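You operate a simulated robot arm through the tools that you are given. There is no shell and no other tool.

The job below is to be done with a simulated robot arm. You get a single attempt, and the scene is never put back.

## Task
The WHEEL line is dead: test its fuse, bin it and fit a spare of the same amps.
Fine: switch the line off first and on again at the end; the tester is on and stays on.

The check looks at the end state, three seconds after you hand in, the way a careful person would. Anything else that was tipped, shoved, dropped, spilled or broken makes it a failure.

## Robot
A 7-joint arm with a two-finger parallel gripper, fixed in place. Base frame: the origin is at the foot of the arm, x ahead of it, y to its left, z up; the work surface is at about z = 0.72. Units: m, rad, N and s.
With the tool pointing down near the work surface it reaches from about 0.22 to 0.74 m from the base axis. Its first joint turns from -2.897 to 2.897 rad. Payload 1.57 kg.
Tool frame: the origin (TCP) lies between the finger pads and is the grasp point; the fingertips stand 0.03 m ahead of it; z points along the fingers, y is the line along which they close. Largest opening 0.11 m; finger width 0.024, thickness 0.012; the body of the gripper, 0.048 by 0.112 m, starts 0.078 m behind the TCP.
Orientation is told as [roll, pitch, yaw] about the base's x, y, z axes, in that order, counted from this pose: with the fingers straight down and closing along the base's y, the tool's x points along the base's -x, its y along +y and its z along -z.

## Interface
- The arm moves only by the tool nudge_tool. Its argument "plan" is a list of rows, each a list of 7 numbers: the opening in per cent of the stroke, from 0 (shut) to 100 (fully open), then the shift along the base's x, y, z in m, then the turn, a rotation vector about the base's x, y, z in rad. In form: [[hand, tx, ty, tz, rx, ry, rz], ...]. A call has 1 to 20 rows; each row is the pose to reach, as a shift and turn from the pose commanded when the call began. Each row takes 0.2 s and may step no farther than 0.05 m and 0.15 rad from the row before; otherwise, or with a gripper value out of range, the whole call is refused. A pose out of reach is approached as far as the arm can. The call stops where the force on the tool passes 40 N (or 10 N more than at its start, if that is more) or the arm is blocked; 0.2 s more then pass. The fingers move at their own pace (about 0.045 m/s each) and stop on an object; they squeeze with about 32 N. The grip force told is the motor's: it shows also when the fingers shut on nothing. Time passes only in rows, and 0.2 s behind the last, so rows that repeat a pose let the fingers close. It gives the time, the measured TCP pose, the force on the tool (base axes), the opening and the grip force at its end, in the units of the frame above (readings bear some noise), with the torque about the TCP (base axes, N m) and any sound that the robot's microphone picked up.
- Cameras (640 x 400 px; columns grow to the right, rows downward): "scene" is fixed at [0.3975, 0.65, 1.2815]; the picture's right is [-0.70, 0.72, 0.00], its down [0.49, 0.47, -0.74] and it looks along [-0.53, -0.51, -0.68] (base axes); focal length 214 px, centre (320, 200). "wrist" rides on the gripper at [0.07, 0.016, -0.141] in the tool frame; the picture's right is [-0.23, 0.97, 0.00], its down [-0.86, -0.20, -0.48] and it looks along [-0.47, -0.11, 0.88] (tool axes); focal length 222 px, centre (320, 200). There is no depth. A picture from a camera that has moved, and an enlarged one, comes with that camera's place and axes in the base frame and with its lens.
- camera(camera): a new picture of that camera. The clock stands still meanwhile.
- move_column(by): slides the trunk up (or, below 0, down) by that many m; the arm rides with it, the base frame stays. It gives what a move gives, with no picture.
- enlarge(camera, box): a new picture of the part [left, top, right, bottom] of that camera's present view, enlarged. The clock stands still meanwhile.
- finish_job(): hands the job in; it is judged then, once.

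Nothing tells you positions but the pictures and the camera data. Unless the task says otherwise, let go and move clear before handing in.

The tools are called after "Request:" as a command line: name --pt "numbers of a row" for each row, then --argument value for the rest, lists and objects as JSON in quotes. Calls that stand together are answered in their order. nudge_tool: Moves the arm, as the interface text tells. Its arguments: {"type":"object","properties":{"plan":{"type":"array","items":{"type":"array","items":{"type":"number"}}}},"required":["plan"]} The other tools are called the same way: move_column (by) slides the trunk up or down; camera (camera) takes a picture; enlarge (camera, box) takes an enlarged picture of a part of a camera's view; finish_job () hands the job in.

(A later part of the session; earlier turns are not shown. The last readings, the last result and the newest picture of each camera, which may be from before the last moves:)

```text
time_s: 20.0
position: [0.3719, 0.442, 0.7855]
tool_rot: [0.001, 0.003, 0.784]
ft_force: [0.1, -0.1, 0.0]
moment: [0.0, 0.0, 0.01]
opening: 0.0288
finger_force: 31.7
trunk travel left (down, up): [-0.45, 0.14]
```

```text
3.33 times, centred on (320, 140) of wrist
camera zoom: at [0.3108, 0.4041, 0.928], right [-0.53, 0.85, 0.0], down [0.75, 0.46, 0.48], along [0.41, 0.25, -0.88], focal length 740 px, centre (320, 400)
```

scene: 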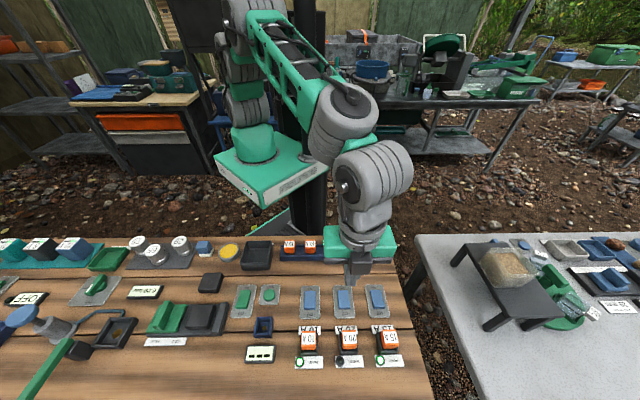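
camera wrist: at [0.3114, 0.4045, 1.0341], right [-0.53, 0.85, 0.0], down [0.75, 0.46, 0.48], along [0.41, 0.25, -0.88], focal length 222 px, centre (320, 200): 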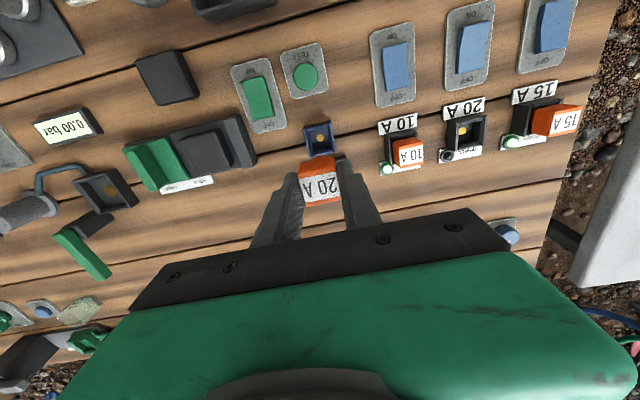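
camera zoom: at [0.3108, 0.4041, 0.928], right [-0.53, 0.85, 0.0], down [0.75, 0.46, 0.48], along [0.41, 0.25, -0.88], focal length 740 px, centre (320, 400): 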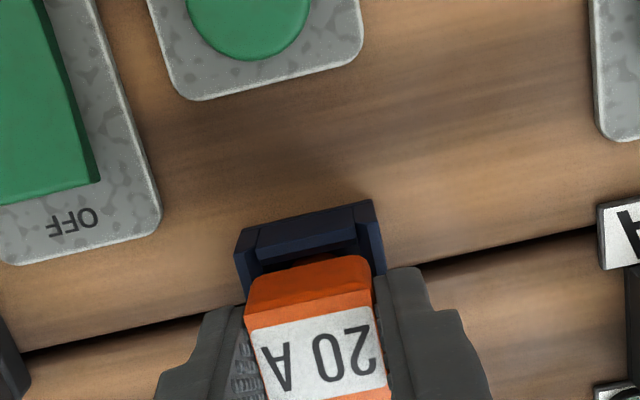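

No contact yet and well centred. Lowering the last few millimetres gently.

Request:
nudge_tool --pt "0 0 0 -0.002 0 0 0" --pt "0 0 0 -0.004 0 0 0" --pt "0 0 0 -0.004 0 0 0"

Request:
enlarge --camera "scene" --box '[230, 280, 310, 340]'

```text
time_s: 20.8
position: [0.3707, 0.4417, 0.7825]
tool_rot: [-0.001, 0.001, 0.784]
ft_force: [0.3, -0.5, -0.5]
moment: [0.0, -0.01, 0.0]
opening: 0.0285
finger_force: 31.9
trunk travel left (down, up): [-0.45, 0.14]
```

```text
6.67 times, centred on (270, 310) of scene
camera zoom: at [0.3975, 0.65, 1.2815], right [-0.7, 0.72, 0.0], down [0.49, 0.47, -0.74], along [-0.53, -0.51, -0.68], focal length 1430 px, centre (653, -533)
```

zoom: 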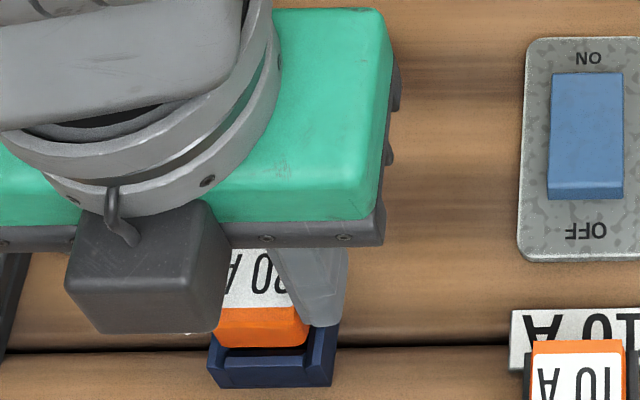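

Request:
nudge_tool --pt "0 0 0 -0.001 0 0 0" --pt "0 0 0 -0.002 0 0 0" --pt "0 0 0 -0.002 0 0 0"

```text
time_s: 21.6
position: [0.3724, 0.4417, 0.7824]
tool_rot: [0.0, -0.002, 0.784]
ft_force: [-1.2, -1.1, 13.2]
moment: [-0.07, 0.11, -0.01]
opening: 0.0286
finger_force: 31.8
trunk travel left (down, up): [-0.45, 0.14]
```

The fuse now bears on the socket floor (13 N). I ease off, open, and lift clear to look.

Request:
nudge_tool --pt "0 0 0 0.0015 0 0 0" --pt "15 0 0 0.0015 0 0 0" --pt "35 0 0 0.0015 0 0 0" --pt "46 0 0 0.0015 0 0 0" --pt "46 0 0 0.0015 0 0 0" --pt "46 0 0 0.01 0 0 0" --pt "46 0 0 0.03 0 0 0" --pt "46 0 0 0.06 0 0 0" --pt "46 0 0 0.09 0 0 0"

Request:
enlarge --camera "wrist" --box '[220, 80, 420, 230]'

Request:
enlarge --camera "scene" --box '[220, 270, 320, 370]'

```text
time_s: 23.6
position: [0.3711, 0.4411, 0.8705]
tool_rot: [0.001, 0.002, 0.785]
ft_force: [-0.1, -0.1, -0.2]
moment: [-0.04, 0.0, -0.01]
opening: 0.0505
finger_force: 0.1
trunk travel left (down, up): [-0.45, 0.14]
```

```text
2.67 times, centred on (320, 155) of wrist
camera zoom: at [0.3109, 0.4042, 1.012], right [-0.53, 0.85, 0.0], down [0.75, 0.46, 0.48], along [0.41, 0.25, -0.88], focal length 592 px, centre (320, 320)
```

zoom: 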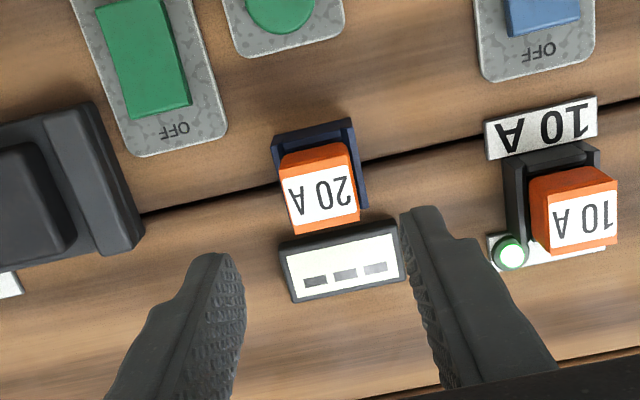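

```text
4.00 times, centred on (270, 320) of scene
camera zoom: at [0.3975, 0.65, 1.2815], right [-0.7, 0.72, 0.0], down [0.49, 0.47, -0.74], along [-0.53, -0.51, -0.68], focal length 858 px, centre (520, -280)
```

zoom: 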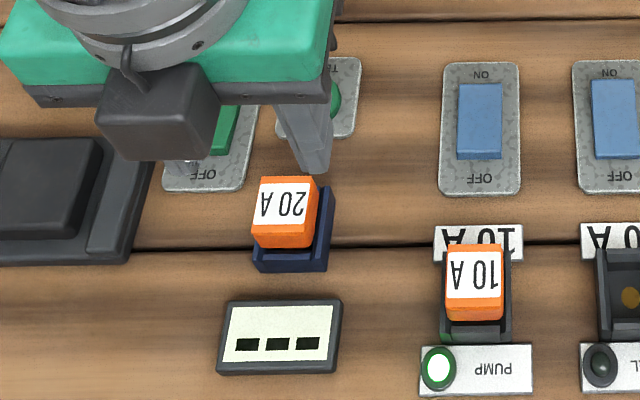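

The fuse sits upright in the tester. The TEST button is straight toward the robot at about (0.319, 0.390); I close the fingers and hover above it.

Request:
nudge_tool --pt "30 -0.01 -0.01 0 0 0 0" --pt "15 -0.025 -0.025 0 0 0 0" --pt "0 -0.04 -0.04 0 0 0 0" --pt "0 -0.0515 -0.051 -0.02 0 0 0" --pt "0 -0.0515 -0.051 -0.05 0 0 0" --pt "0 -0.0515 -0.051 -0.075 0 0 0" --pt "0 -0.0515 -0.051 -0.085 0 0 0" --pt "0 -0.0515 -0.051 -0.085 0 0 0"

Request:
enlarge --camera "wrist" --box '[220, 80, 420, 230]'

Request:
enlarge --camera "scene" --box '[220, 260, 320, 340]'

```text
time_s: 25.4
position: [0.3183, 0.3911, 0.7855]
tool_rot: [-0.001, 0.001, 0.783]
ft_force: [-0.7, -0.4, -0.4]
moment: [0.01, 0.02, -0.03]
opening: 0.0
finger_force: 21.0
trunk travel left (down, up): [-0.45, 0.14]
```

```text
2.67 times, centred on (320, 155) of wrist
camera zoom: at [0.2592, 0.3531, 0.9269], right [-0.53, 0.85, 0.0], down [0.75, 0.46, 0.48], along [0.41, 0.25, -0.88], focal length 592 px, centre (320, 320)
```

zoom: 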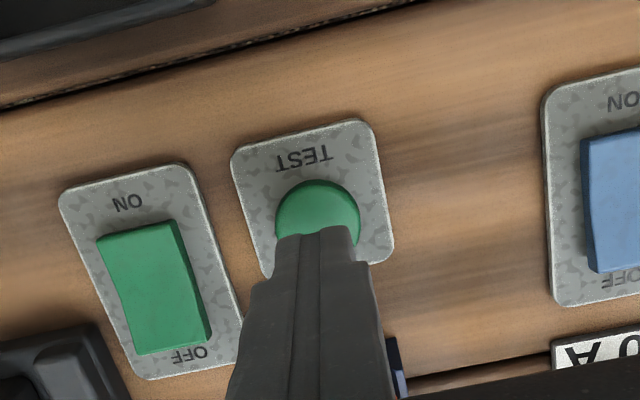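

```text
5.00 times, centred on (270, 300) of scene
camera zoom: at [0.3975, 0.65, 1.2815], right [-0.7, 0.72, 0.0], down [0.49, 0.47, -0.74], along [-0.53, -0.51, -0.68], focal length 1072 px, centre (570, -300)
```

zoom: 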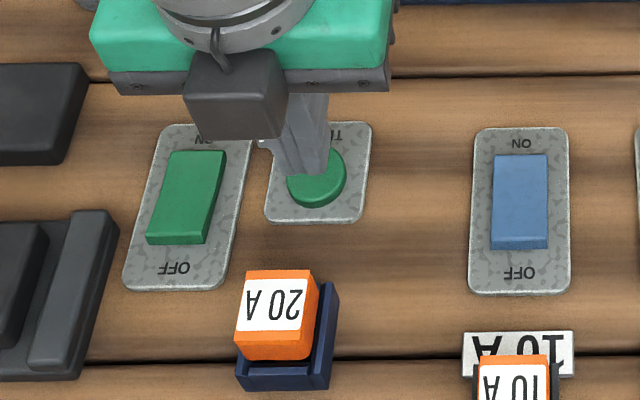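

Combining both views, the fingertip is over the button with about 3 cm to go. Descending gently to press TEST.

Request:
nudge_tool --pt "0 -0.0005 -0.0005 -0.006 0 0 0" --pt "0 -0.0005 -0.0005 -0.011 0 0 0" --pt "0 -0.0005 -0.0005 -0.015 0 0 0" --pt "0 -0.0005 -0.0005 -0.018 0 0 0"

Request:
enlarge --camera "wrist" --box '[220, 80, 420, 230]'

Request:
enlarge --camera "scene" --box '[220, 260, 320, 340]'

```text
time_s: 26.4
position: [0.3195, 0.3909, 0.7667]
tool_rot: [-0.002, 0.002, 0.783]
ft_force: [-0.1, 0.1, 0.1]
moment: [-0.03, 0.04, -0.02]
opening: 0.0
finger_force: 21.1
trunk travel left (down, up): [-0.45, 0.14]
```

```text
2.67 times, centred on (320, 155) of wrist
camera zoom: at [0.2588, 0.3527, 0.9087], right [-0.53, 0.85, 0.0], down [0.75, 0.46, 0.48], along [0.41, 0.25, -0.88], focal length 592 px, centre (320, 320)
```

zoom: 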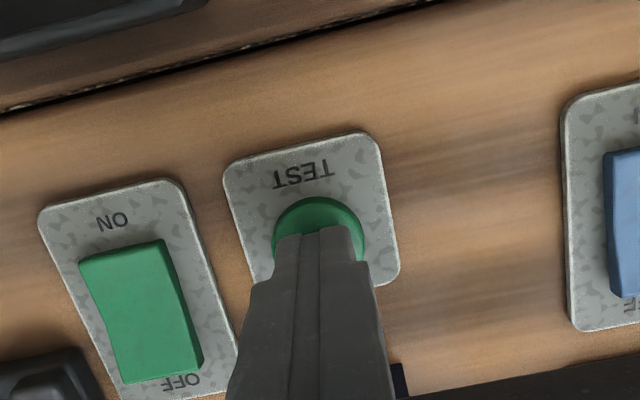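

```text
5.00 times, centred on (270, 300) of scene
camera zoom: at [0.3975, 0.65, 1.2815], right [-0.7, 0.72, 0.0], down [0.49, 0.47, -0.74], along [-0.53, -0.51, -0.68], focal length 1072 px, centre (570, -300)
```

zoom: 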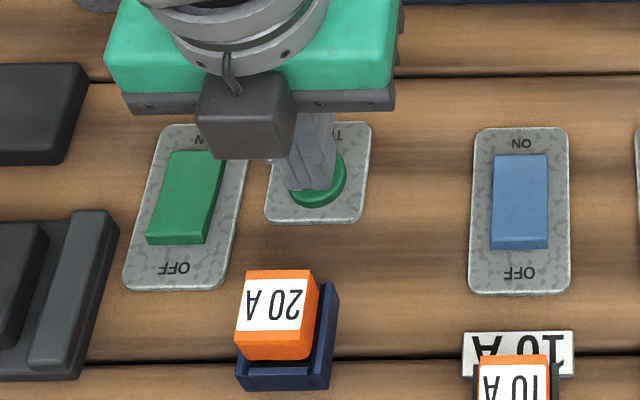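

Aligned over the button. Pressing in small steps.

Request:
nudge_tool --pt "0 0 0 -0.002 0 0 0" --pt "0 0 0 -0.004 0 0 0" --pt "0 0 0 -0.006 0 0 0" --pt "0 0 0 -0.007 0 0 0"

Request:
enlarge --camera "scene" --box '[220, 270, 320, 370]'

```text
time_s: 27.4
position: [0.3189, 0.3904, 0.7603]
tool_rot: [0.0, -0.001, 0.783]
ft_force: [0.6, -0.1, 1.9]
moment: [-0.04, -0.07, 0.05]
opening: 0.0
finger_force: 21.8
trunk travel left (down, up): [-0.45, 0.14]
heard: click
```

```text
4.00 times, centred on (270, 320) of scene
camera zoom: at [0.3975, 0.65, 1.2815], right [-0.7, 0.72, 0.0], down [0.49, 0.47, -0.74], along [-0.53, -0.51, -0.68], focal length 858 px, centre (520, -280)
```

zoom: 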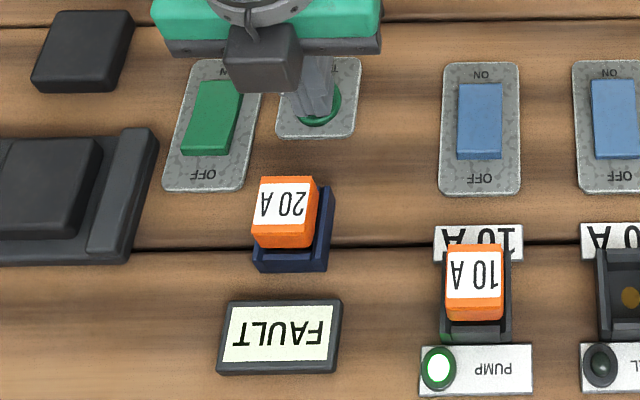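

The tester clicked and reads FAULT: the fuse is bad. Now I lift off, return above the fuse with open fingers, and pick it up again.

Request:
nudge_tool --pt "0 0 0 0.02 0 0 0" --pt "0 0 0 0.06 0 0 0" --pt "0 0 0 0.1 0 0 0" --pt "20 0.02 0.02 0.11 0 0 0" --pt "40 0.04 0.04 0.11 0 0 0" --pt "46 0.052 0.0515 0.1 0 0 0.001" --pt "46 0.052 0.0515 0.07 0 0 0.001" --pt "46 0.052 0.0515 0.07 0 0 0.001"

Request:
enlarge --camera "wrist" --box '[220, 80, 420, 230]'

Request:
enlarge --camera "scene" --box '[220, 260, 320, 340]'

```text
time_s: 29.2
position: [0.3716, 0.4424, 0.8299]
tool_rot: [0.0, 0.0, 0.787]
ft_force: [0.2, 0.6, 0.8]
moment: [-0.02, -0.01, 0.0]
opening: 0.0504
finger_force: 0.0
trunk travel left (down, up): [-0.45, 0.14]
```

```text
2.67 times, centred on (320, 155) of wrist
camera zoom: at [0.3103, 0.4046, 0.9715], right [-0.53, 0.85, 0.0], down [0.75, 0.46, 0.48], along [0.41, 0.25, -0.88], focal length 592 px, centre (320, 320)
```

zoom: 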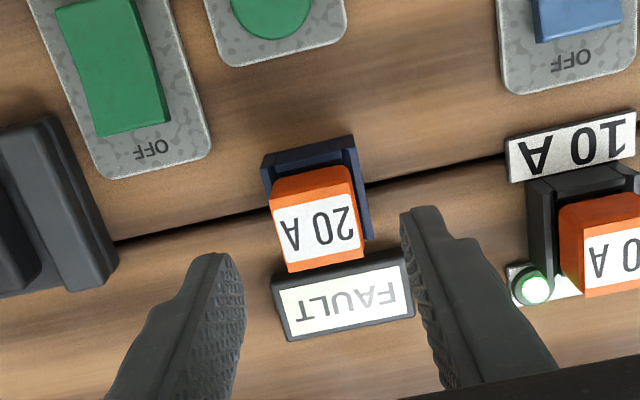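

```text
5.00 times, centred on (270, 300) of scene
camera zoom: at [0.3975, 0.65, 1.2815], right [-0.7, 0.72, 0.0], down [0.49, 0.47, -0.74], along [-0.53, -0.51, -0.68], focal length 1072 px, centre (570, -300)
```

zoom: 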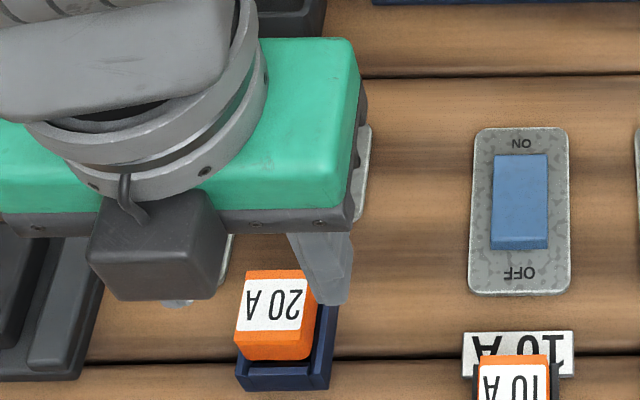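

The FAULT reading stays on the display, and the fingers straddle the fuse. Descend and grip.

Request:
nudge_tool --pt "46 0 0 -0.015 0 0 0" --pt "46 0 0 -0.03 0 0 0" --pt "46 0 0 -0.042 0 0 0" --pt "46 0 0 -0.047 0 0 0" --pt "30 0 0 -0.047 0 0 0" --pt "10 0 0 -0.047 0 0 0" --pt "0 0 0 -0.047 0 0 0" --pt "0 0 0 -0.047 0 0 0"

Request:
enlarge --camera "wrist" --box '[220, 80, 420, 230]'

```text
time_s: 31.0
position: [0.371, 0.4422, 0.7834]
tool_rot: [0.002, 0.002, 0.786]
ft_force: [0.0, -0.1, -0.3]
moment: [-0.03, 0.02, -0.02]
opening: 0.0287
finger_force: 31.9
trunk travel left (down, up): [-0.45, 0.14]
```

```text
2.67 times, centred on (320, 155) of wrist
camera zoom: at [0.3106, 0.4046, 0.9244], right [-0.53, 0.85, 0.0], down [0.75, 0.46, 0.48], along [0.41, 0.25, -0.88], focal length 592 px, centre (320, 320)
```

zoom: 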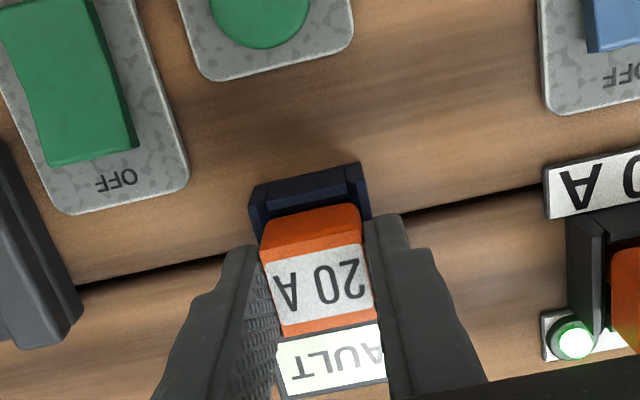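

Gripped again. I lift and carry it to the WASTE box, whose centre I estimate at about (0.272, 0.272) with its rim near z ≈ 0.755.

Request:
nudge_tool --pt "0 0 0 0.006 0 0 0" --pt "0 0 0 0.014 0 0 0" --pt "0 0 0 0.04 0 0 0" --pt "0 0 0 0.08 0 0 0" --pt "0 0 0 0.11 0 0 0" --pt "0 -0.02 -0.034 0.11 0 0 0" --pt "0 -0.04 -0.068 0.11 0 0 0" --pt "0 -0.06 -0.102 0.11 0 0 0" --pt "0 -0.08 -0.136 0.11 0 0 0" --pt "0 -0.099 -0.17 0.11 0 0 0" --pt "0 -0.099 -0.17 0.11 0 0 0"

Request:
camera --camera "wrist"

Request:
enlarge --camera "scene" --box '[180, 200, 340, 320]'

Request:
enlarge --camera "wrist" --box '[220, 80, 420, 230]'

```text
time_s: 33.4
position: [0.2708, 0.2728, 0.8926]
tool_rot: [0.001, -0.003, 0.786]
ft_force: [0.7, -0.1, 0.1]
moment: [0.02, 0.02, -0.03]
opening: 0.0286
finger_force: 31.9
trunk travel left (down, up): [-0.45, 0.14]
```

```text
taken
camera wrist: at [0.2112, 0.2347, 1.0349], right [-0.53, 0.85, 0.0], down [0.75, 0.46, 0.48], along [0.41, 0.25, -0.88], focal length 222 px, centre (320, 200)
```

wrist: 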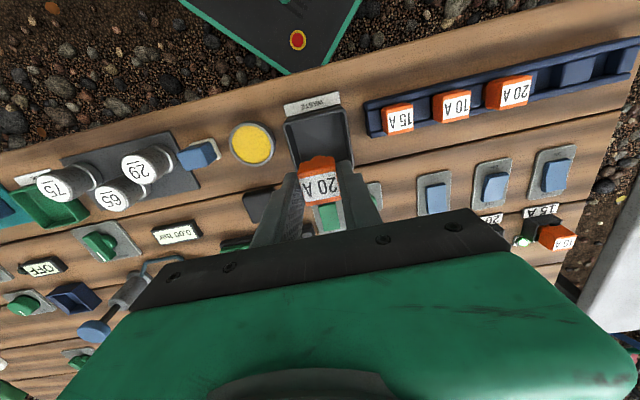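

```text
3.33 times, centred on (260, 260) of scene
camera zoom: at [0.3975, 0.65, 1.2815], right [-0.7, 0.72, 0.0], down [0.49, 0.47, -0.74], along [-0.53, -0.51, -0.68], focal length 715 px, centre (520, 0)
```

zoom: 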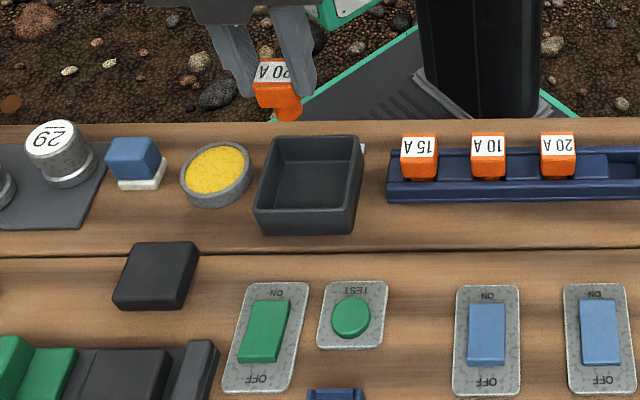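

```text
2.67 times, centred on (320, 155) of wrist
camera zoom: at [0.2112, 0.2347, 1.0349], right [-0.53, 0.85, 0.0], down [0.75, 0.46, 0.48], along [0.41, 0.25, -0.88], focal length 592 px, centre (320, 320)
```

zoom: 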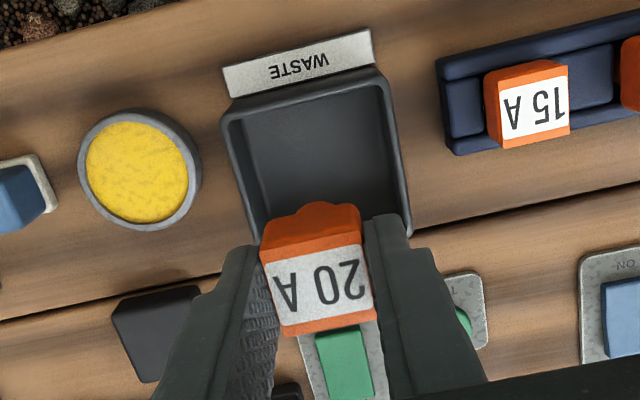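

The box is right under the fuse in both views. Lowering it inside.

Request:
nudge_tool --pt "0 0 0 -0.03 0 0 0" --pt "0 0 0 -0.06 0 0 0" --pt "0 0 0 -0.08 0 0 0" --pt "0 0 0 -0.092 0 0 0" --pt "0 0 0 -0.097 0 0 0" --pt "0 0 0 -0.1 0 0 0"

Request:
enlarge --camera "scene" --box '[210, 210, 310, 290]'

Request:
enlarge --camera "wrist" --box '[220, 80, 420, 230]'

```text
time_s: 34.8
position: [0.2714, 0.2715, 0.7936]
tool_rot: [0.0, -0.001, 0.784]
ft_force: [0.5, -0.4, -0.3]
moment: [0.0, 0.0, 0.0]
opening: 0.0288
finger_force: 32.2
trunk travel left (down, up): [-0.45, 0.14]
```

```text
5.00 times, centred on (260, 250) of scene
camera zoom: at [0.3975, 0.65, 1.2815], right [-0.7, 0.72, 0.0], down [0.49, 0.47, -0.74], along [-0.53, -0.51, -0.68], focal length 1072 px, centre (620, -50)
```

zoom: 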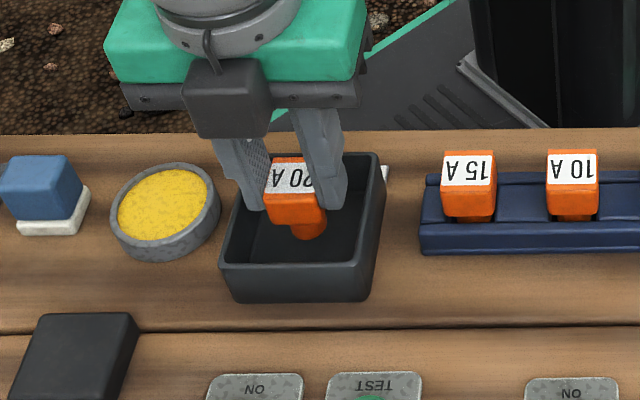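

```text
2.67 times, centred on (320, 155) of wrist
camera zoom: at [0.212, 0.2344, 0.9351], right [-0.53, 0.85, 0.0], down [0.75, 0.46, 0.48], along [0.41, 0.25, -0.88], focal length 592 px, centre (320, 320)
```

zoom: 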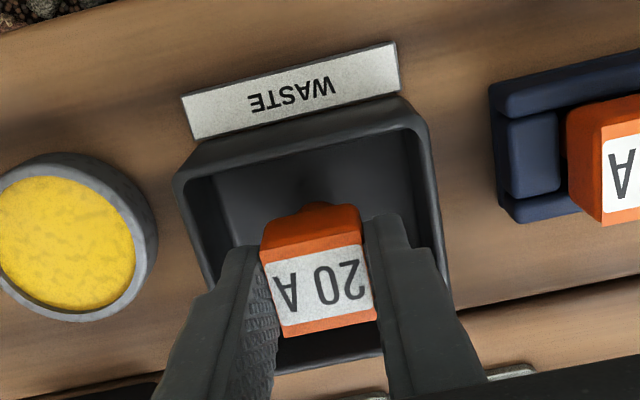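

The fuse hangs inside the box with its foot just above the floor. I lower a little more and let go with a small opening.

Request:
nudge_tool --pt "0 0 0 -0.004 0 0 0" --pt "0 0 0 -0.008 0 0 0" --pt "0 0 0 -0.008 0 0 0"

```text
time_s: 35.6
position: [0.272, 0.2713, 0.7859]
tool_rot: [0.0, 0.002, 0.785]
ft_force: [0.0, 0.2, -0.3]
moment: [0.01, -0.02, 0.0]
opening: 0.0287
finger_force: 32.5
trunk travel left (down, up): [-0.45, 0.14]
```

Request:
nudge_tool --pt "15 0 0 0 0 0 0" --pt "30 0 0 0 0 0 0" --pt "37 0 0 0 0 0 0" --pt "37 0 0 0 0 0 0" --pt "37 0 0 0.01 0 0 0" --pt "37 0 0 0.03 0 0 0" --pt "37 0 0 0.06 0 0 0" --pt "37 0 0 0.1 0 0 0"

Request:
enlarge --camera "scene" --box '[210, 210, 310, 290]'

Request:
camera --camera "wrist"

```text
time_s: 37.4
position: [0.2716, 0.2713, 0.8857]
tool_rot: [0.0, 0.004, 0.785]
ft_force: [0.3, 0.4, -0.1]
moment: [0.01, -0.03, 0.04]
opening: 0.0408
finger_force: 0.0
trunk travel left (down, up): [-0.45, 0.14]
```

```text
5.00 times, centred on (260, 250) of scene
camera zoom: at [0.3975, 0.65, 1.2815], right [-0.7, 0.72, 0.0], down [0.49, 0.47, -0.74], along [-0.53, -0.51, -0.68], focal length 1072 px, centre (620, -50)
```

zoom: 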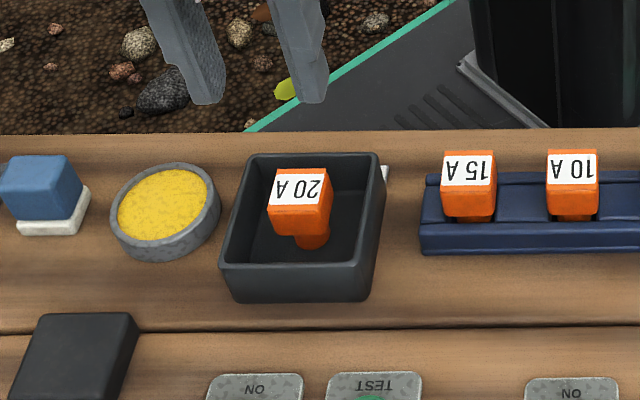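

```text
taken
camera wrist: at [0.2114, 0.234, 1.0275], right [-0.53, 0.85, 0.0], down [0.75, 0.46, 0.48], along [0.41, 0.25, -0.88], focal length 222 px, centre (320, 200)
```

wrist: 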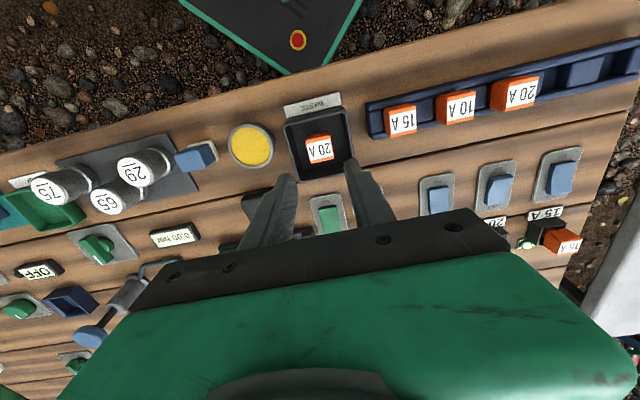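

The bad fuse stands inside the WASTE box. Next: the 20 A spare; I locate it precisely.

Request:
enlarge --camera "scene" --box '[280, 230, 380, 290]'

Request:
enlarge --camera "wrist" --box '[360, 40, 640, 150]'

```text
6.40 times, centred on (330, 260) of scene
camera zoom: at [0.3975, 0.65, 1.2815], right [-0.7, 0.72, 0.0], down [0.49, 0.47, -0.74], along [-0.53, -0.51, -0.68], focal length 1373 px, centre (256, -184)
```

zoom: 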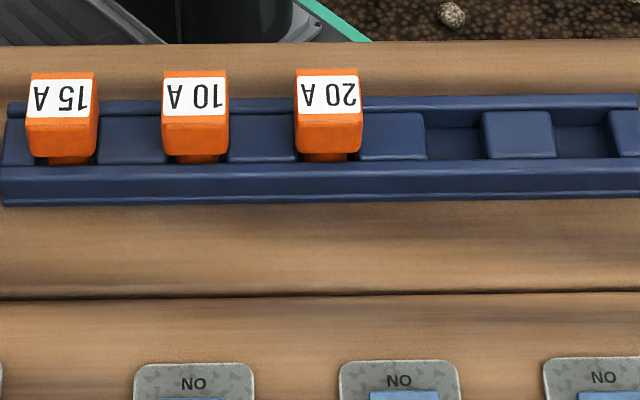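

```text
2.29 times, centred on (500, 95) of wrist
camera zoom: at [0.2114, 0.234, 1.0275], right [-0.53, 0.85, 0.0], down [0.75, 0.46, 0.48], along [0.41, 0.25, -0.88], focal length 508 px, centre (-91, 440)
```

zoom: 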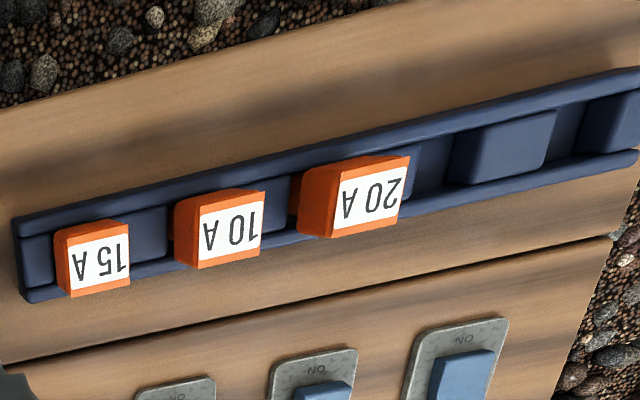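

I estimate the 20 A spare's centre at about (0.115, 0.417). Moving above it at a safe height for a closer look.

Request:
nudge_tool --pt "40 0 0 0.025 0 0 0" --pt "43 -0.026 0.0243 0.025 0 0 0" --pt "43 -0.052 0.0486 0.025 0 0 0" --pt "43 -0.078 0.0729 0.025 0 0 0" --pt "43 -0.104 0.0972 0.025 0 0 0" --pt "43 -0.13 0.1215 0.025 0 0 0" --pt "43 -0.1566 0.1457 0.015 0 0 0" --pt "43 -0.1566 0.1457 0.015 0 0 0"

Request:
enlarge --camera "wrist" --box '[220, 80, 420, 230]'

Request:
enlarge --camera "scene" --box '[280, 210, 380, 290]'

```text
time_s: 39.2
position: [0.1136, 0.4196, 0.9004]
tool_rot: [0.001, -0.001, 0.786]
ft_force: [0.0, 1.1, 0.1]
moment: [-0.01, 0.03, 0.0]
opening: 0.0471
finger_force: 0.0
trunk travel left (down, up): [-0.45, 0.14]
```

```text
2.67 times, centred on (320, 155) of wrist
camera zoom: at [0.0536, 0.3811, 1.0413], right [-0.53, 0.85, 0.0], down [0.75, 0.46, 0.48], along [0.41, 0.25, -0.88], focal length 592 px, centre (320, 320)
```

zoom: 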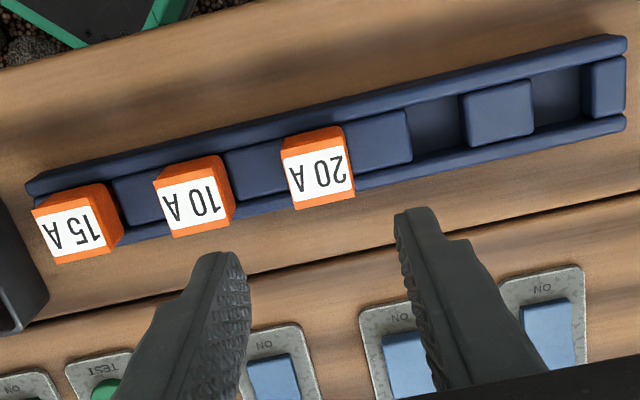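

```text
5.00 times, centred on (330, 250) of scene
camera zoom: at [0.3975, 0.65, 1.2815], right [-0.7, 0.72, 0.0], down [0.49, 0.47, -0.74], along [-0.53, -0.51, -0.68], focal length 1072 px, centre (270, -50)
```

zoom: 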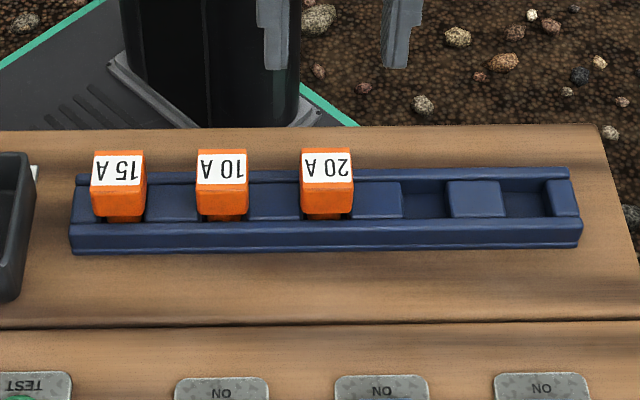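

The spare is nearly centred under the open fingers. Small correction, then descend part-way and check clearance to the 10 A neighbour.

Request:
nudge_tool --pt "43 0.0005 -0.001 -0.02 0 0 0" --pt "43 0.0005 -0.001 -0.05 0 0 0" --pt "43 0.0005 -0.001 -0.075 0 0 0" --pt "43 0.0005 -0.001 -0.085 0 0 0" --pt "43 0.0005 -0.001 -0.085 0 0 0"

Request:
enlarge --camera "wrist" --box '[220, 80, 420, 230]'

Request:
enlarge --camera "scene" --box '[280, 210, 380, 290]'

```text
time_s: 40.4
position: [0.115, 0.4172, 0.8138]
tool_rot: [-0.001, 0.002, 0.784]
ft_force: [0.7, 0.0, 0.1]
moment: [0.02, 0.0, 0.0]
opening: 0.0473
finger_force: 0.0
trunk travel left (down, up): [-0.45, 0.14]
```

```text
2.67 times, centred on (320, 155) of wrist
camera zoom: at [0.0556, 0.3786, 0.9568], right [-0.53, 0.85, 0.0], down [0.75, 0.46, 0.48], along [0.41, 0.25, -0.88], focal length 592 px, centre (320, 320)
```

zoom: 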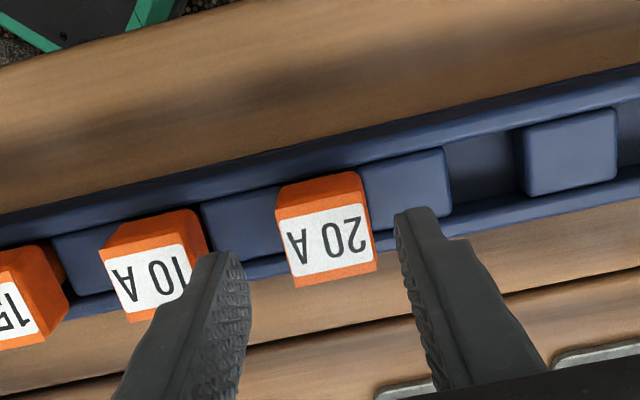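

```text
5.00 times, centred on (330, 250) of scene
camera zoom: at [0.3975, 0.65, 1.2815], right [-0.7, 0.72, 0.0], down [0.49, 0.47, -0.74], along [-0.53, -0.51, -0.68], focal length 1072 px, centre (270, -50)
```

zoom: 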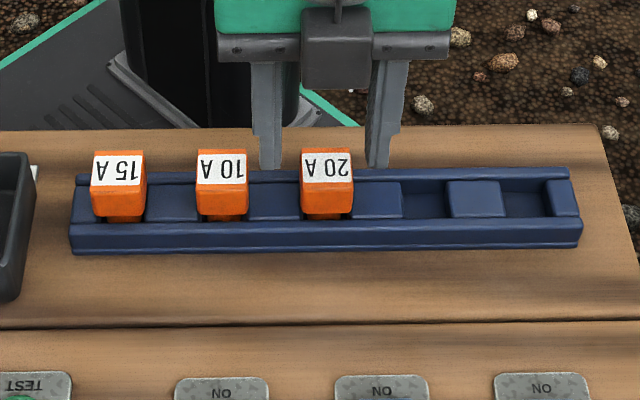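

The fuse sits about 2–3 mm to the right of the finger midline now; I correct and lower to gripping height.

Request:
nudge_tool --pt "43 -0.0028 0.0008 0 0 0 0.001" --pt "43 -0.0028 0.0008 -0.01 0 0 0.001" --pt "43 -0.0028 0.0008 -0.02 0 0 0.001" --pt "43 -0.0028 0.0008 -0.028 0 0 0.001" --pt "43 -0.0028 0.0008 -0.0315 0 0 0.001" --pt "43 -0.0028 0.0008 -0.0315 0 0 0.001"

Request:
enlarge --camera "wrist" --box '[220, 80, 420, 230]'

Request:
enlarge --camera "scene" --box '[300, 220, 370, 270]'

```text
time_s: 41.8
position: [0.113, 0.4183, 0.7822]
tool_rot: [0.0, 0.0, 0.788]
ft_force: [-0.6, 0.3, -0.7]
moment: [0.02, -0.05, 0.02]
opening: 0.0475
finger_force: 0.0
trunk travel left (down, up): [-0.45, 0.14]
```

```text
2.67 times, centred on (320, 155) of wrist
camera zoom: at [0.053, 0.3801, 0.925], right [-0.53, 0.85, 0.0], down [0.75, 0.46, 0.48], along [0.41, 0.25, -0.88], focal length 592 px, centre (320, 320)
```

zoom: 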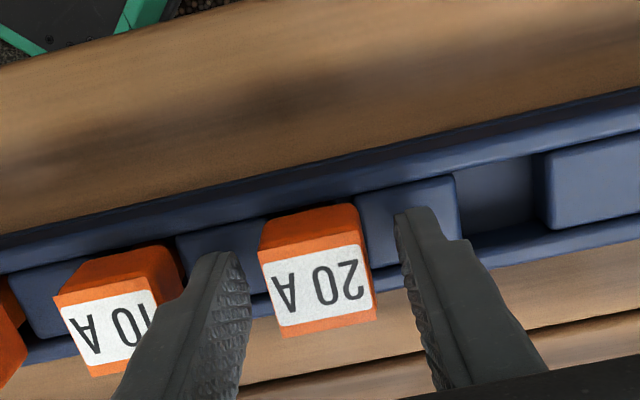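

```text
8.00 times, centred on (335, 245) of scene
camera zoom: at [0.3975, 0.65, 1.2815], right [-0.7, 0.72, 0.0], down [0.49, 0.47, -0.74], along [-0.53, -0.51, -0.68], focal length 1716 px, centre (200, -160)
```

zoom: 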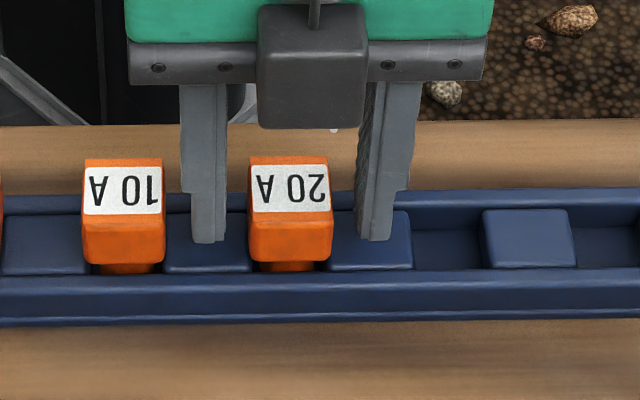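

Well centred (matches the earlier grasp nearly pixel for pixel). Closing, then lifting slowly.

Request:
nudge_tool --pt "30 0 0 0 0 0 0" --pt "10 0 0 0 0 0 0" --pt "0 0 0 0 0 0 0" --pt "0 0 0 0 0 0 0" --pt "0 0 0 0 0 0 0"

Request:
enlarge --camera "wrist" --box '[220, 80, 420, 230]'

```text
time_s: 43.0
position: [0.1127, 0.4182, 0.7818]
tool_rot: [0.0, 0.002, 0.787]
ft_force: [0.0, -0.7, -1.2]
moment: [0.0, 0.01, 0.02]
opening: 0.0287
finger_force: 32.0
trunk travel left (down, up): [-0.45, 0.14]
```

```text
2.67 times, centred on (320, 155) of wrist
camera zoom: at [0.053, 0.38, 0.9251], right [-0.53, 0.85, 0.0], down [0.75, 0.46, 0.48], along [0.41, 0.25, -0.88], focal length 592 px, centre (320, 320)
```

zoom: 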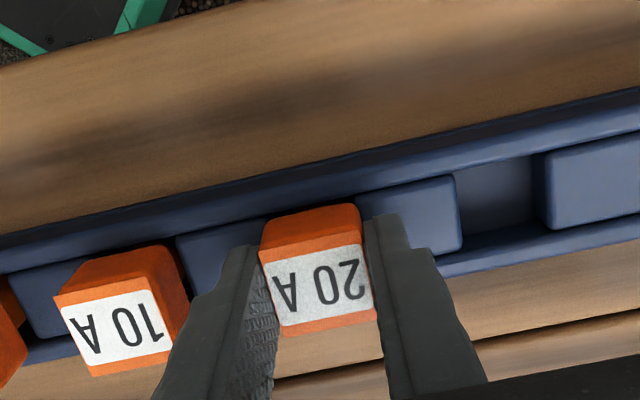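

Gripped. Lifting and carrying the spare over to the empty WHEEL holder.

Request:
nudge_tool --pt "0 0 0 0.006 0 0 0" --pt "0 0 0 0.014 0 0 0" --pt "0 0 0 0.03 0 0 0" --pt "0 0 0 0.06 0 0 0" --pt "0 0 0 0.1 0 0 0" --pt "0 0.025 0.0303 0.105 0 0 0" --pt "0 0.05 0.0607 0.105 0 0 0" --pt "0 0.075 0.091 0.105 0 0 0" --pt "0 0.1 0.1213 0.105 0 0 0" --pt "0 0.125 0.1517 0.105 0 0 -0.001" --pt "0 0.1496 0.182 0.1 0 0 -0.001" --pt "0 0.1496 0.182 0.09 0 0 -0.001" --pt "0 0.1496 0.182 0.08 0 0 -0.001" --pt "0 0.1496 0.182 0.08 0 0 -0.001"

Request:
enlarge --camera "wrist" --box '[220, 80, 420, 230]'

Request:
enlarge --camera "scene" --box '[280, 280, 420, 380]'

```text
time_s: 46.0
position: [0.2636, 0.6001, 0.864]
tool_rot: [-0.003, 0.002, 0.785]
ft_force: [0.2, 0.1, -0.6]
moment: [-0.01, -0.02, 0.01]
opening: 0.0286
finger_force: 32.2
trunk travel left (down, up): [-0.45, 0.14]
```

```text
2.67 times, centred on (320, 155) of wrist
camera zoom: at [0.2021, 0.562, 1.0055], right [-0.53, 0.85, 0.0], down [0.75, 0.46, 0.48], along [0.41, 0.25, -0.88], focal length 592 px, centre (320, 320)
```

zoom: 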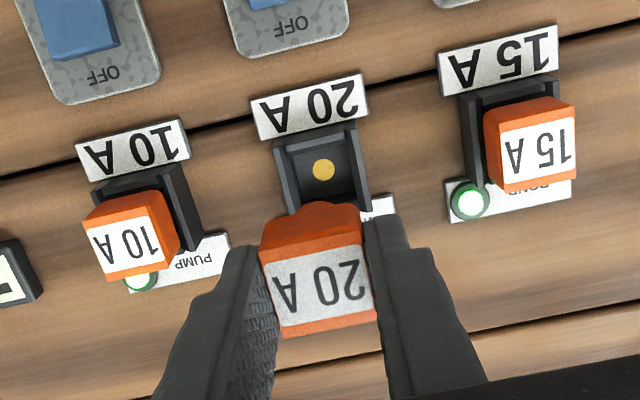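

```text
4.00 times, centred on (350, 330) of scene
camera zoom: at [0.3975, 0.65, 1.2815], right [-0.7, 0.72, 0.0], down [0.49, 0.47, -0.74], along [-0.53, -0.51, -0.68], focal length 858 px, centre (200, -320)
```

zoom: 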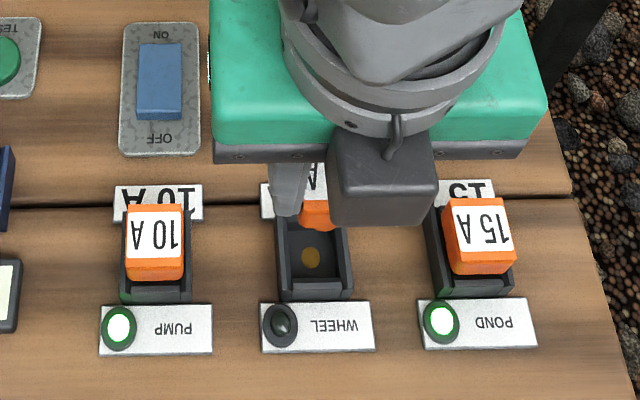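

The contact dot is under the held spare within about 1 mm. Tiny correction and lowering to just above the holder.

Request:
nudge_tool --pt "0 -0.0005 0.0004 -0.01 0 0 0" --pt "0 -0.0005 0.0004 -0.025 0 0 0" --pt "0 -0.0005 0.0004 -0.04 0 0 0" --pt "0 -0.0005 0.0004 -0.046 0 0 0" --pt "0 -0.0005 0.0004 -0.046 0 0 0"

Request:
enlarge --camera "wrist" --box '[240, 80, 400, 200]'

Request:
enlarge --camera "scene" --box '[310, 300, 390, 360]'

```text
time_s: 47.2
position: [0.2619, 0.5992, 0.8176]
tool_rot: [0.0, 0.001, 0.784]
ft_force: [-0.4, -0.7, -0.3]
moment: [-0.02, 0.01, 0.02]
opening: 0.0289
finger_force: 32.3
trunk travel left (down, up): [-0.45, 0.14]
```

```text
3.33 times, centred on (320, 140) of wrist
camera zoom: at [0.2021, 0.5623, 0.9594], right [-0.53, 0.85, 0.0], down [0.75, 0.46, 0.48], along [0.41, 0.25, -0.88], focal length 740 px, centre (320, 400)
```

zoom: 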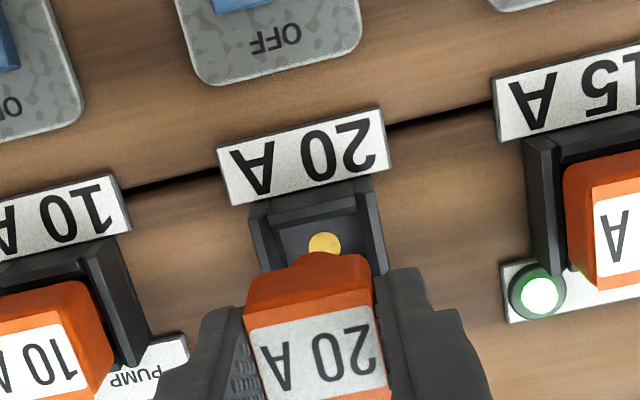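

```text
6.67 times, centred on (350, 330) of scene
camera zoom: at [0.3975, 0.65, 1.2815], right [-0.7, 0.72, 0.0], down [0.49, 0.47, -0.74], along [-0.53, -0.51, -0.68], focal length 1430 px, centre (120, -667)
```

zoom: 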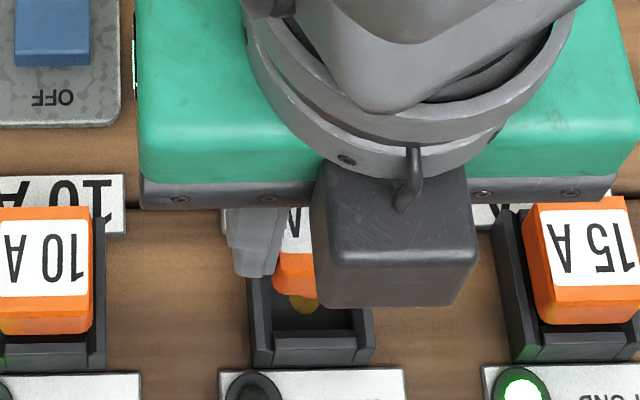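

Almost perfect; I nudge 1 mm to the right and lower into the holder while watching the force.

Request:
nudge_tool --pt "0 -0.0007 0.0007 0 0 0 0" --pt "0 -0.0007 0.0007 -0.006 0 0 0" --pt "0 -0.0007 0.0007 -0.012 0 0 0" --pt "0 -0.0007 0.0007 -0.018 0 0 0" --pt "0 -0.0007 0.0007 -0.024 0 0 0" --pt "0 -0.0007 0.0007 -0.029 0 0 0" --pt "0 -0.0007 0.0007 -0.032 0 0 0"

Request:
enlarge --camera "wrist" --box '[240, 80, 400, 200]'

Request:
enlarge --camera "scene" --box '[310, 300, 390, 360]'

```text
time_s: 48.8
position: [0.2612, 0.6013, 0.7856]
tool_rot: [0.0, 0.001, 0.787]
ft_force: [0.0, 0.2, -0.1]
moment: [-0.03, 0.0, 0.0]
opening: 0.0289
finger_force: 32.3
trunk travel left (down, up): [-0.45, 0.14]
```

```text
3.33 times, centred on (320, 140) of wrist
camera zoom: at [0.2014, 0.5633, 0.9269], right [-0.53, 0.85, 0.0], down [0.75, 0.46, 0.48], along [0.41, 0.25, -0.88], focal length 740 px, centre (320, 400)
```

zoom: 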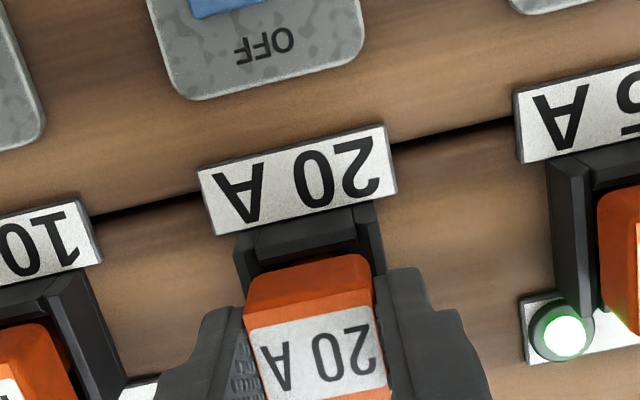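

```text
6.67 times, centred on (350, 330) of scene
camera zoom: at [0.3975, 0.65, 1.2815], right [-0.7, 0.72, 0.0], down [0.49, 0.47, -0.74], along [-0.53, -0.51, -0.68], focal length 1430 px, centre (120, -667)
```

zoom: 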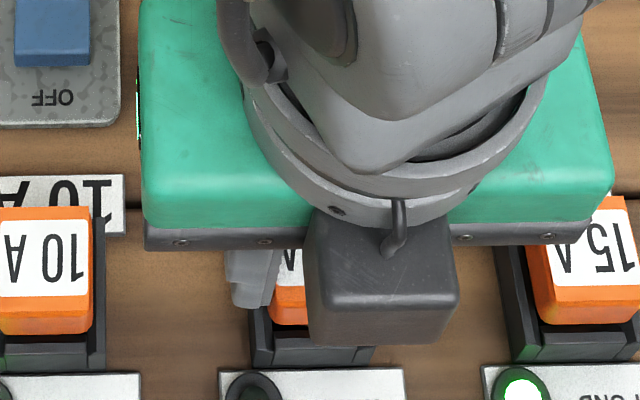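

No contact so far, and the fuse is entering the holder. Lowering the last millimetres.

Request:
nudge_tool --pt "0 0 0 -0.002 0 0 0" --pt "0 0 0 -0.004 0 0 0" --pt "0 0 0 -0.005 0 0 0" --pt "0 0 0 -0.006 0 0 0"

```text
time_s: 49.8
position: [0.2615, 0.6017, 0.7808]
tool_rot: [0.001, -0.003, 0.786]
ft_force: [-1.5, -0.2, 7.3]
moment: [0.01, -0.01, 0.04]
opening: 0.0289
finger_force: 32.3
trunk travel left (down, up): [-0.45, 0.14]
```

The spare bears on the holder floor (7 N) at the original seating height. Easing off, releasing, and lifting clear.

Request:
nudge_tool --pt "0 0 0 0.001 0 0 0" --pt "15 0 0 0.001 0 0 0" --pt "35 0 0 0.001 0 0 0" --pt "46 0 0 0.001 0 0 0" --pt "46 0 0 0.001 0 0 0" --pt "46 0 0 0.01 0 0 0" --pt "46 0 0 0.03 0 0 0" --pt "46 0 0 0.06 0 0 0" --pt "46 0 0 0.1 0 0 0" --pt "46 -0.025 -0.025 0.11 0 0 0" --pt "40 -0.045 -0.045 0.11 0 0 0" --pt "20 -0.065 -0.065 0.11 0 0 0" --pt "0 -0.08 -0.08 0.11 0 0 0"

Request:
enlarge --camera "scene" --box '[280, 280, 420, 380]'

Request:
camera --camera "wrist"

```text
time_s: 52.6
position: [0.1826, 0.5201, 0.8896]
tool_rot: [0.0, 0.0, 0.785]
ft_force: [0.4, -0.3, 0.6]
moment: [-0.03, -0.04, 0.0]
opening: 0.0
finger_force: 3.2
trunk travel left (down, up): [-0.45, 0.14]
```

```text
4.00 times, centred on (350, 330) of scene
camera zoom: at [0.3975, 0.65, 1.2815], right [-0.7, 0.72, 0.0], down [0.49, 0.47, -0.74], along [-0.53, -0.51, -0.68], focal length 858 px, centre (200, -320)
```

zoom: 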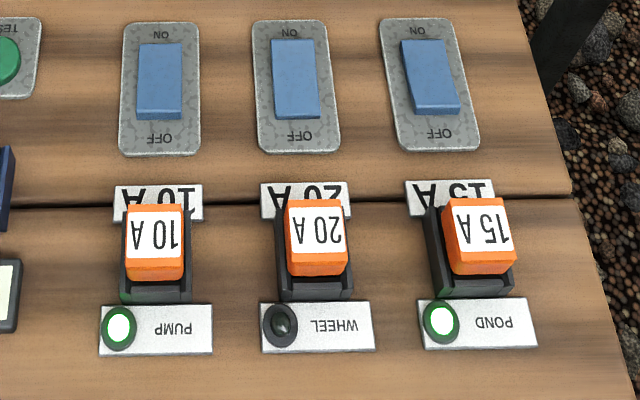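

```text
taken
camera wrist: at [0.1215, 0.4816, 1.0316], right [-0.53, 0.85, 0.0], down [0.75, 0.46, 0.48], along [0.41, 0.25, -0.88], focal length 222 px, centre (320, 200)
```

wrist: 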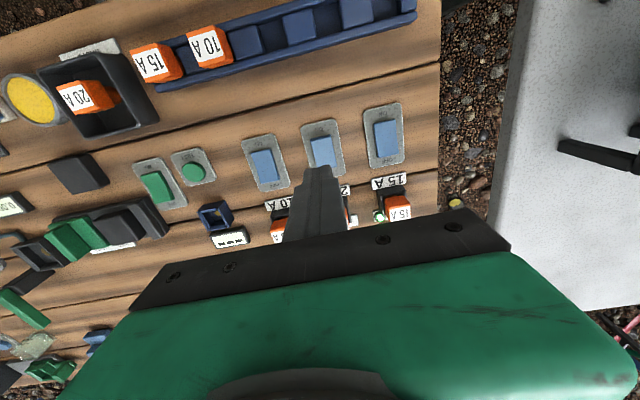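

The spare is seated squarely in WHEEL's holder. Now I lower toward the ON end of the WHEEL rocker with closed fingers and check alignment.

Request:
nudge_tool --pt "0 0.001 0.001 -0.03 0 0 0" --pt "0 0.001 0.001 -0.06 0 0 0" --pt "0 0.001 0.001 -0.085 0 0 0" --pt "0 0.001 0.001 -0.1 0 0 0" --pt "0 0.001 0.001 -0.1 0 0 0"

Request:
enlarge --camera "scene" --box '[290, 250, 410, 330]'

Request:
enlarge --camera "wrist" --box '[220, 50, 440, 230]'

```text
time_s: 53.8
position: [0.182, 0.5209, 0.7897]
tool_rot: [0.0, 0.002, 0.787]
ft_force: [0.8, -0.7, 0.7]
moment: [0.02, 0.04, -0.03]
opening: 0.0
finger_force: 21.3
trunk travel left (down, up): [-0.45, 0.14]
```

```text
5.00 times, centred on (350, 290) of scene
camera zoom: at [0.3975, 0.65, 1.2815], right [-0.7, 0.72, 0.0], down [0.49, 0.47, -0.74], along [-0.53, -0.51, -0.68], focal length 1072 px, centre (170, -250)
```

zoom: 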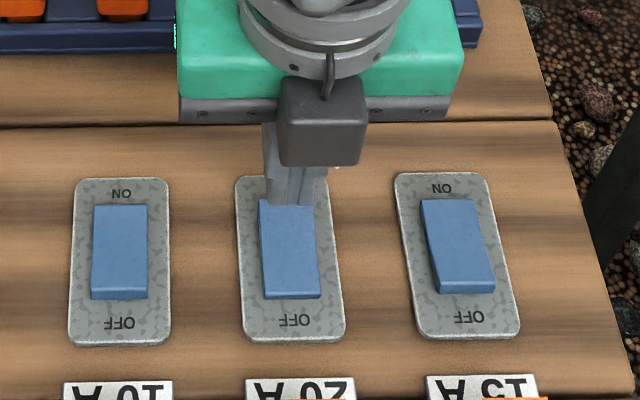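

```text
2.22 times, centred on (330, 140) of wrist
camera zoom: at [0.1223, 0.4834, 0.9309], right [-0.53, 0.85, 0.0], down [0.75, 0.46, 0.48], along [0.41, 0.25, -0.88], focal length 494 px, centre (298, 333)
```

zoom: 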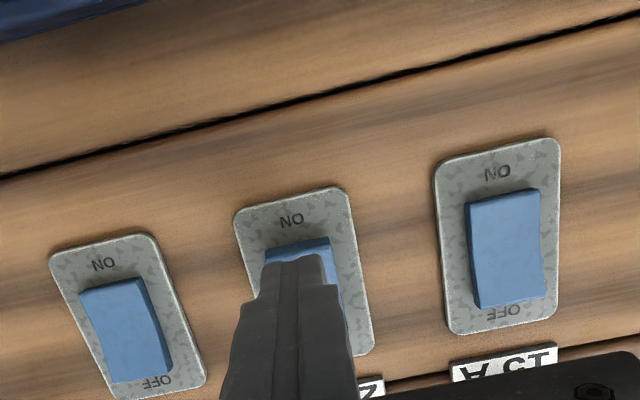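

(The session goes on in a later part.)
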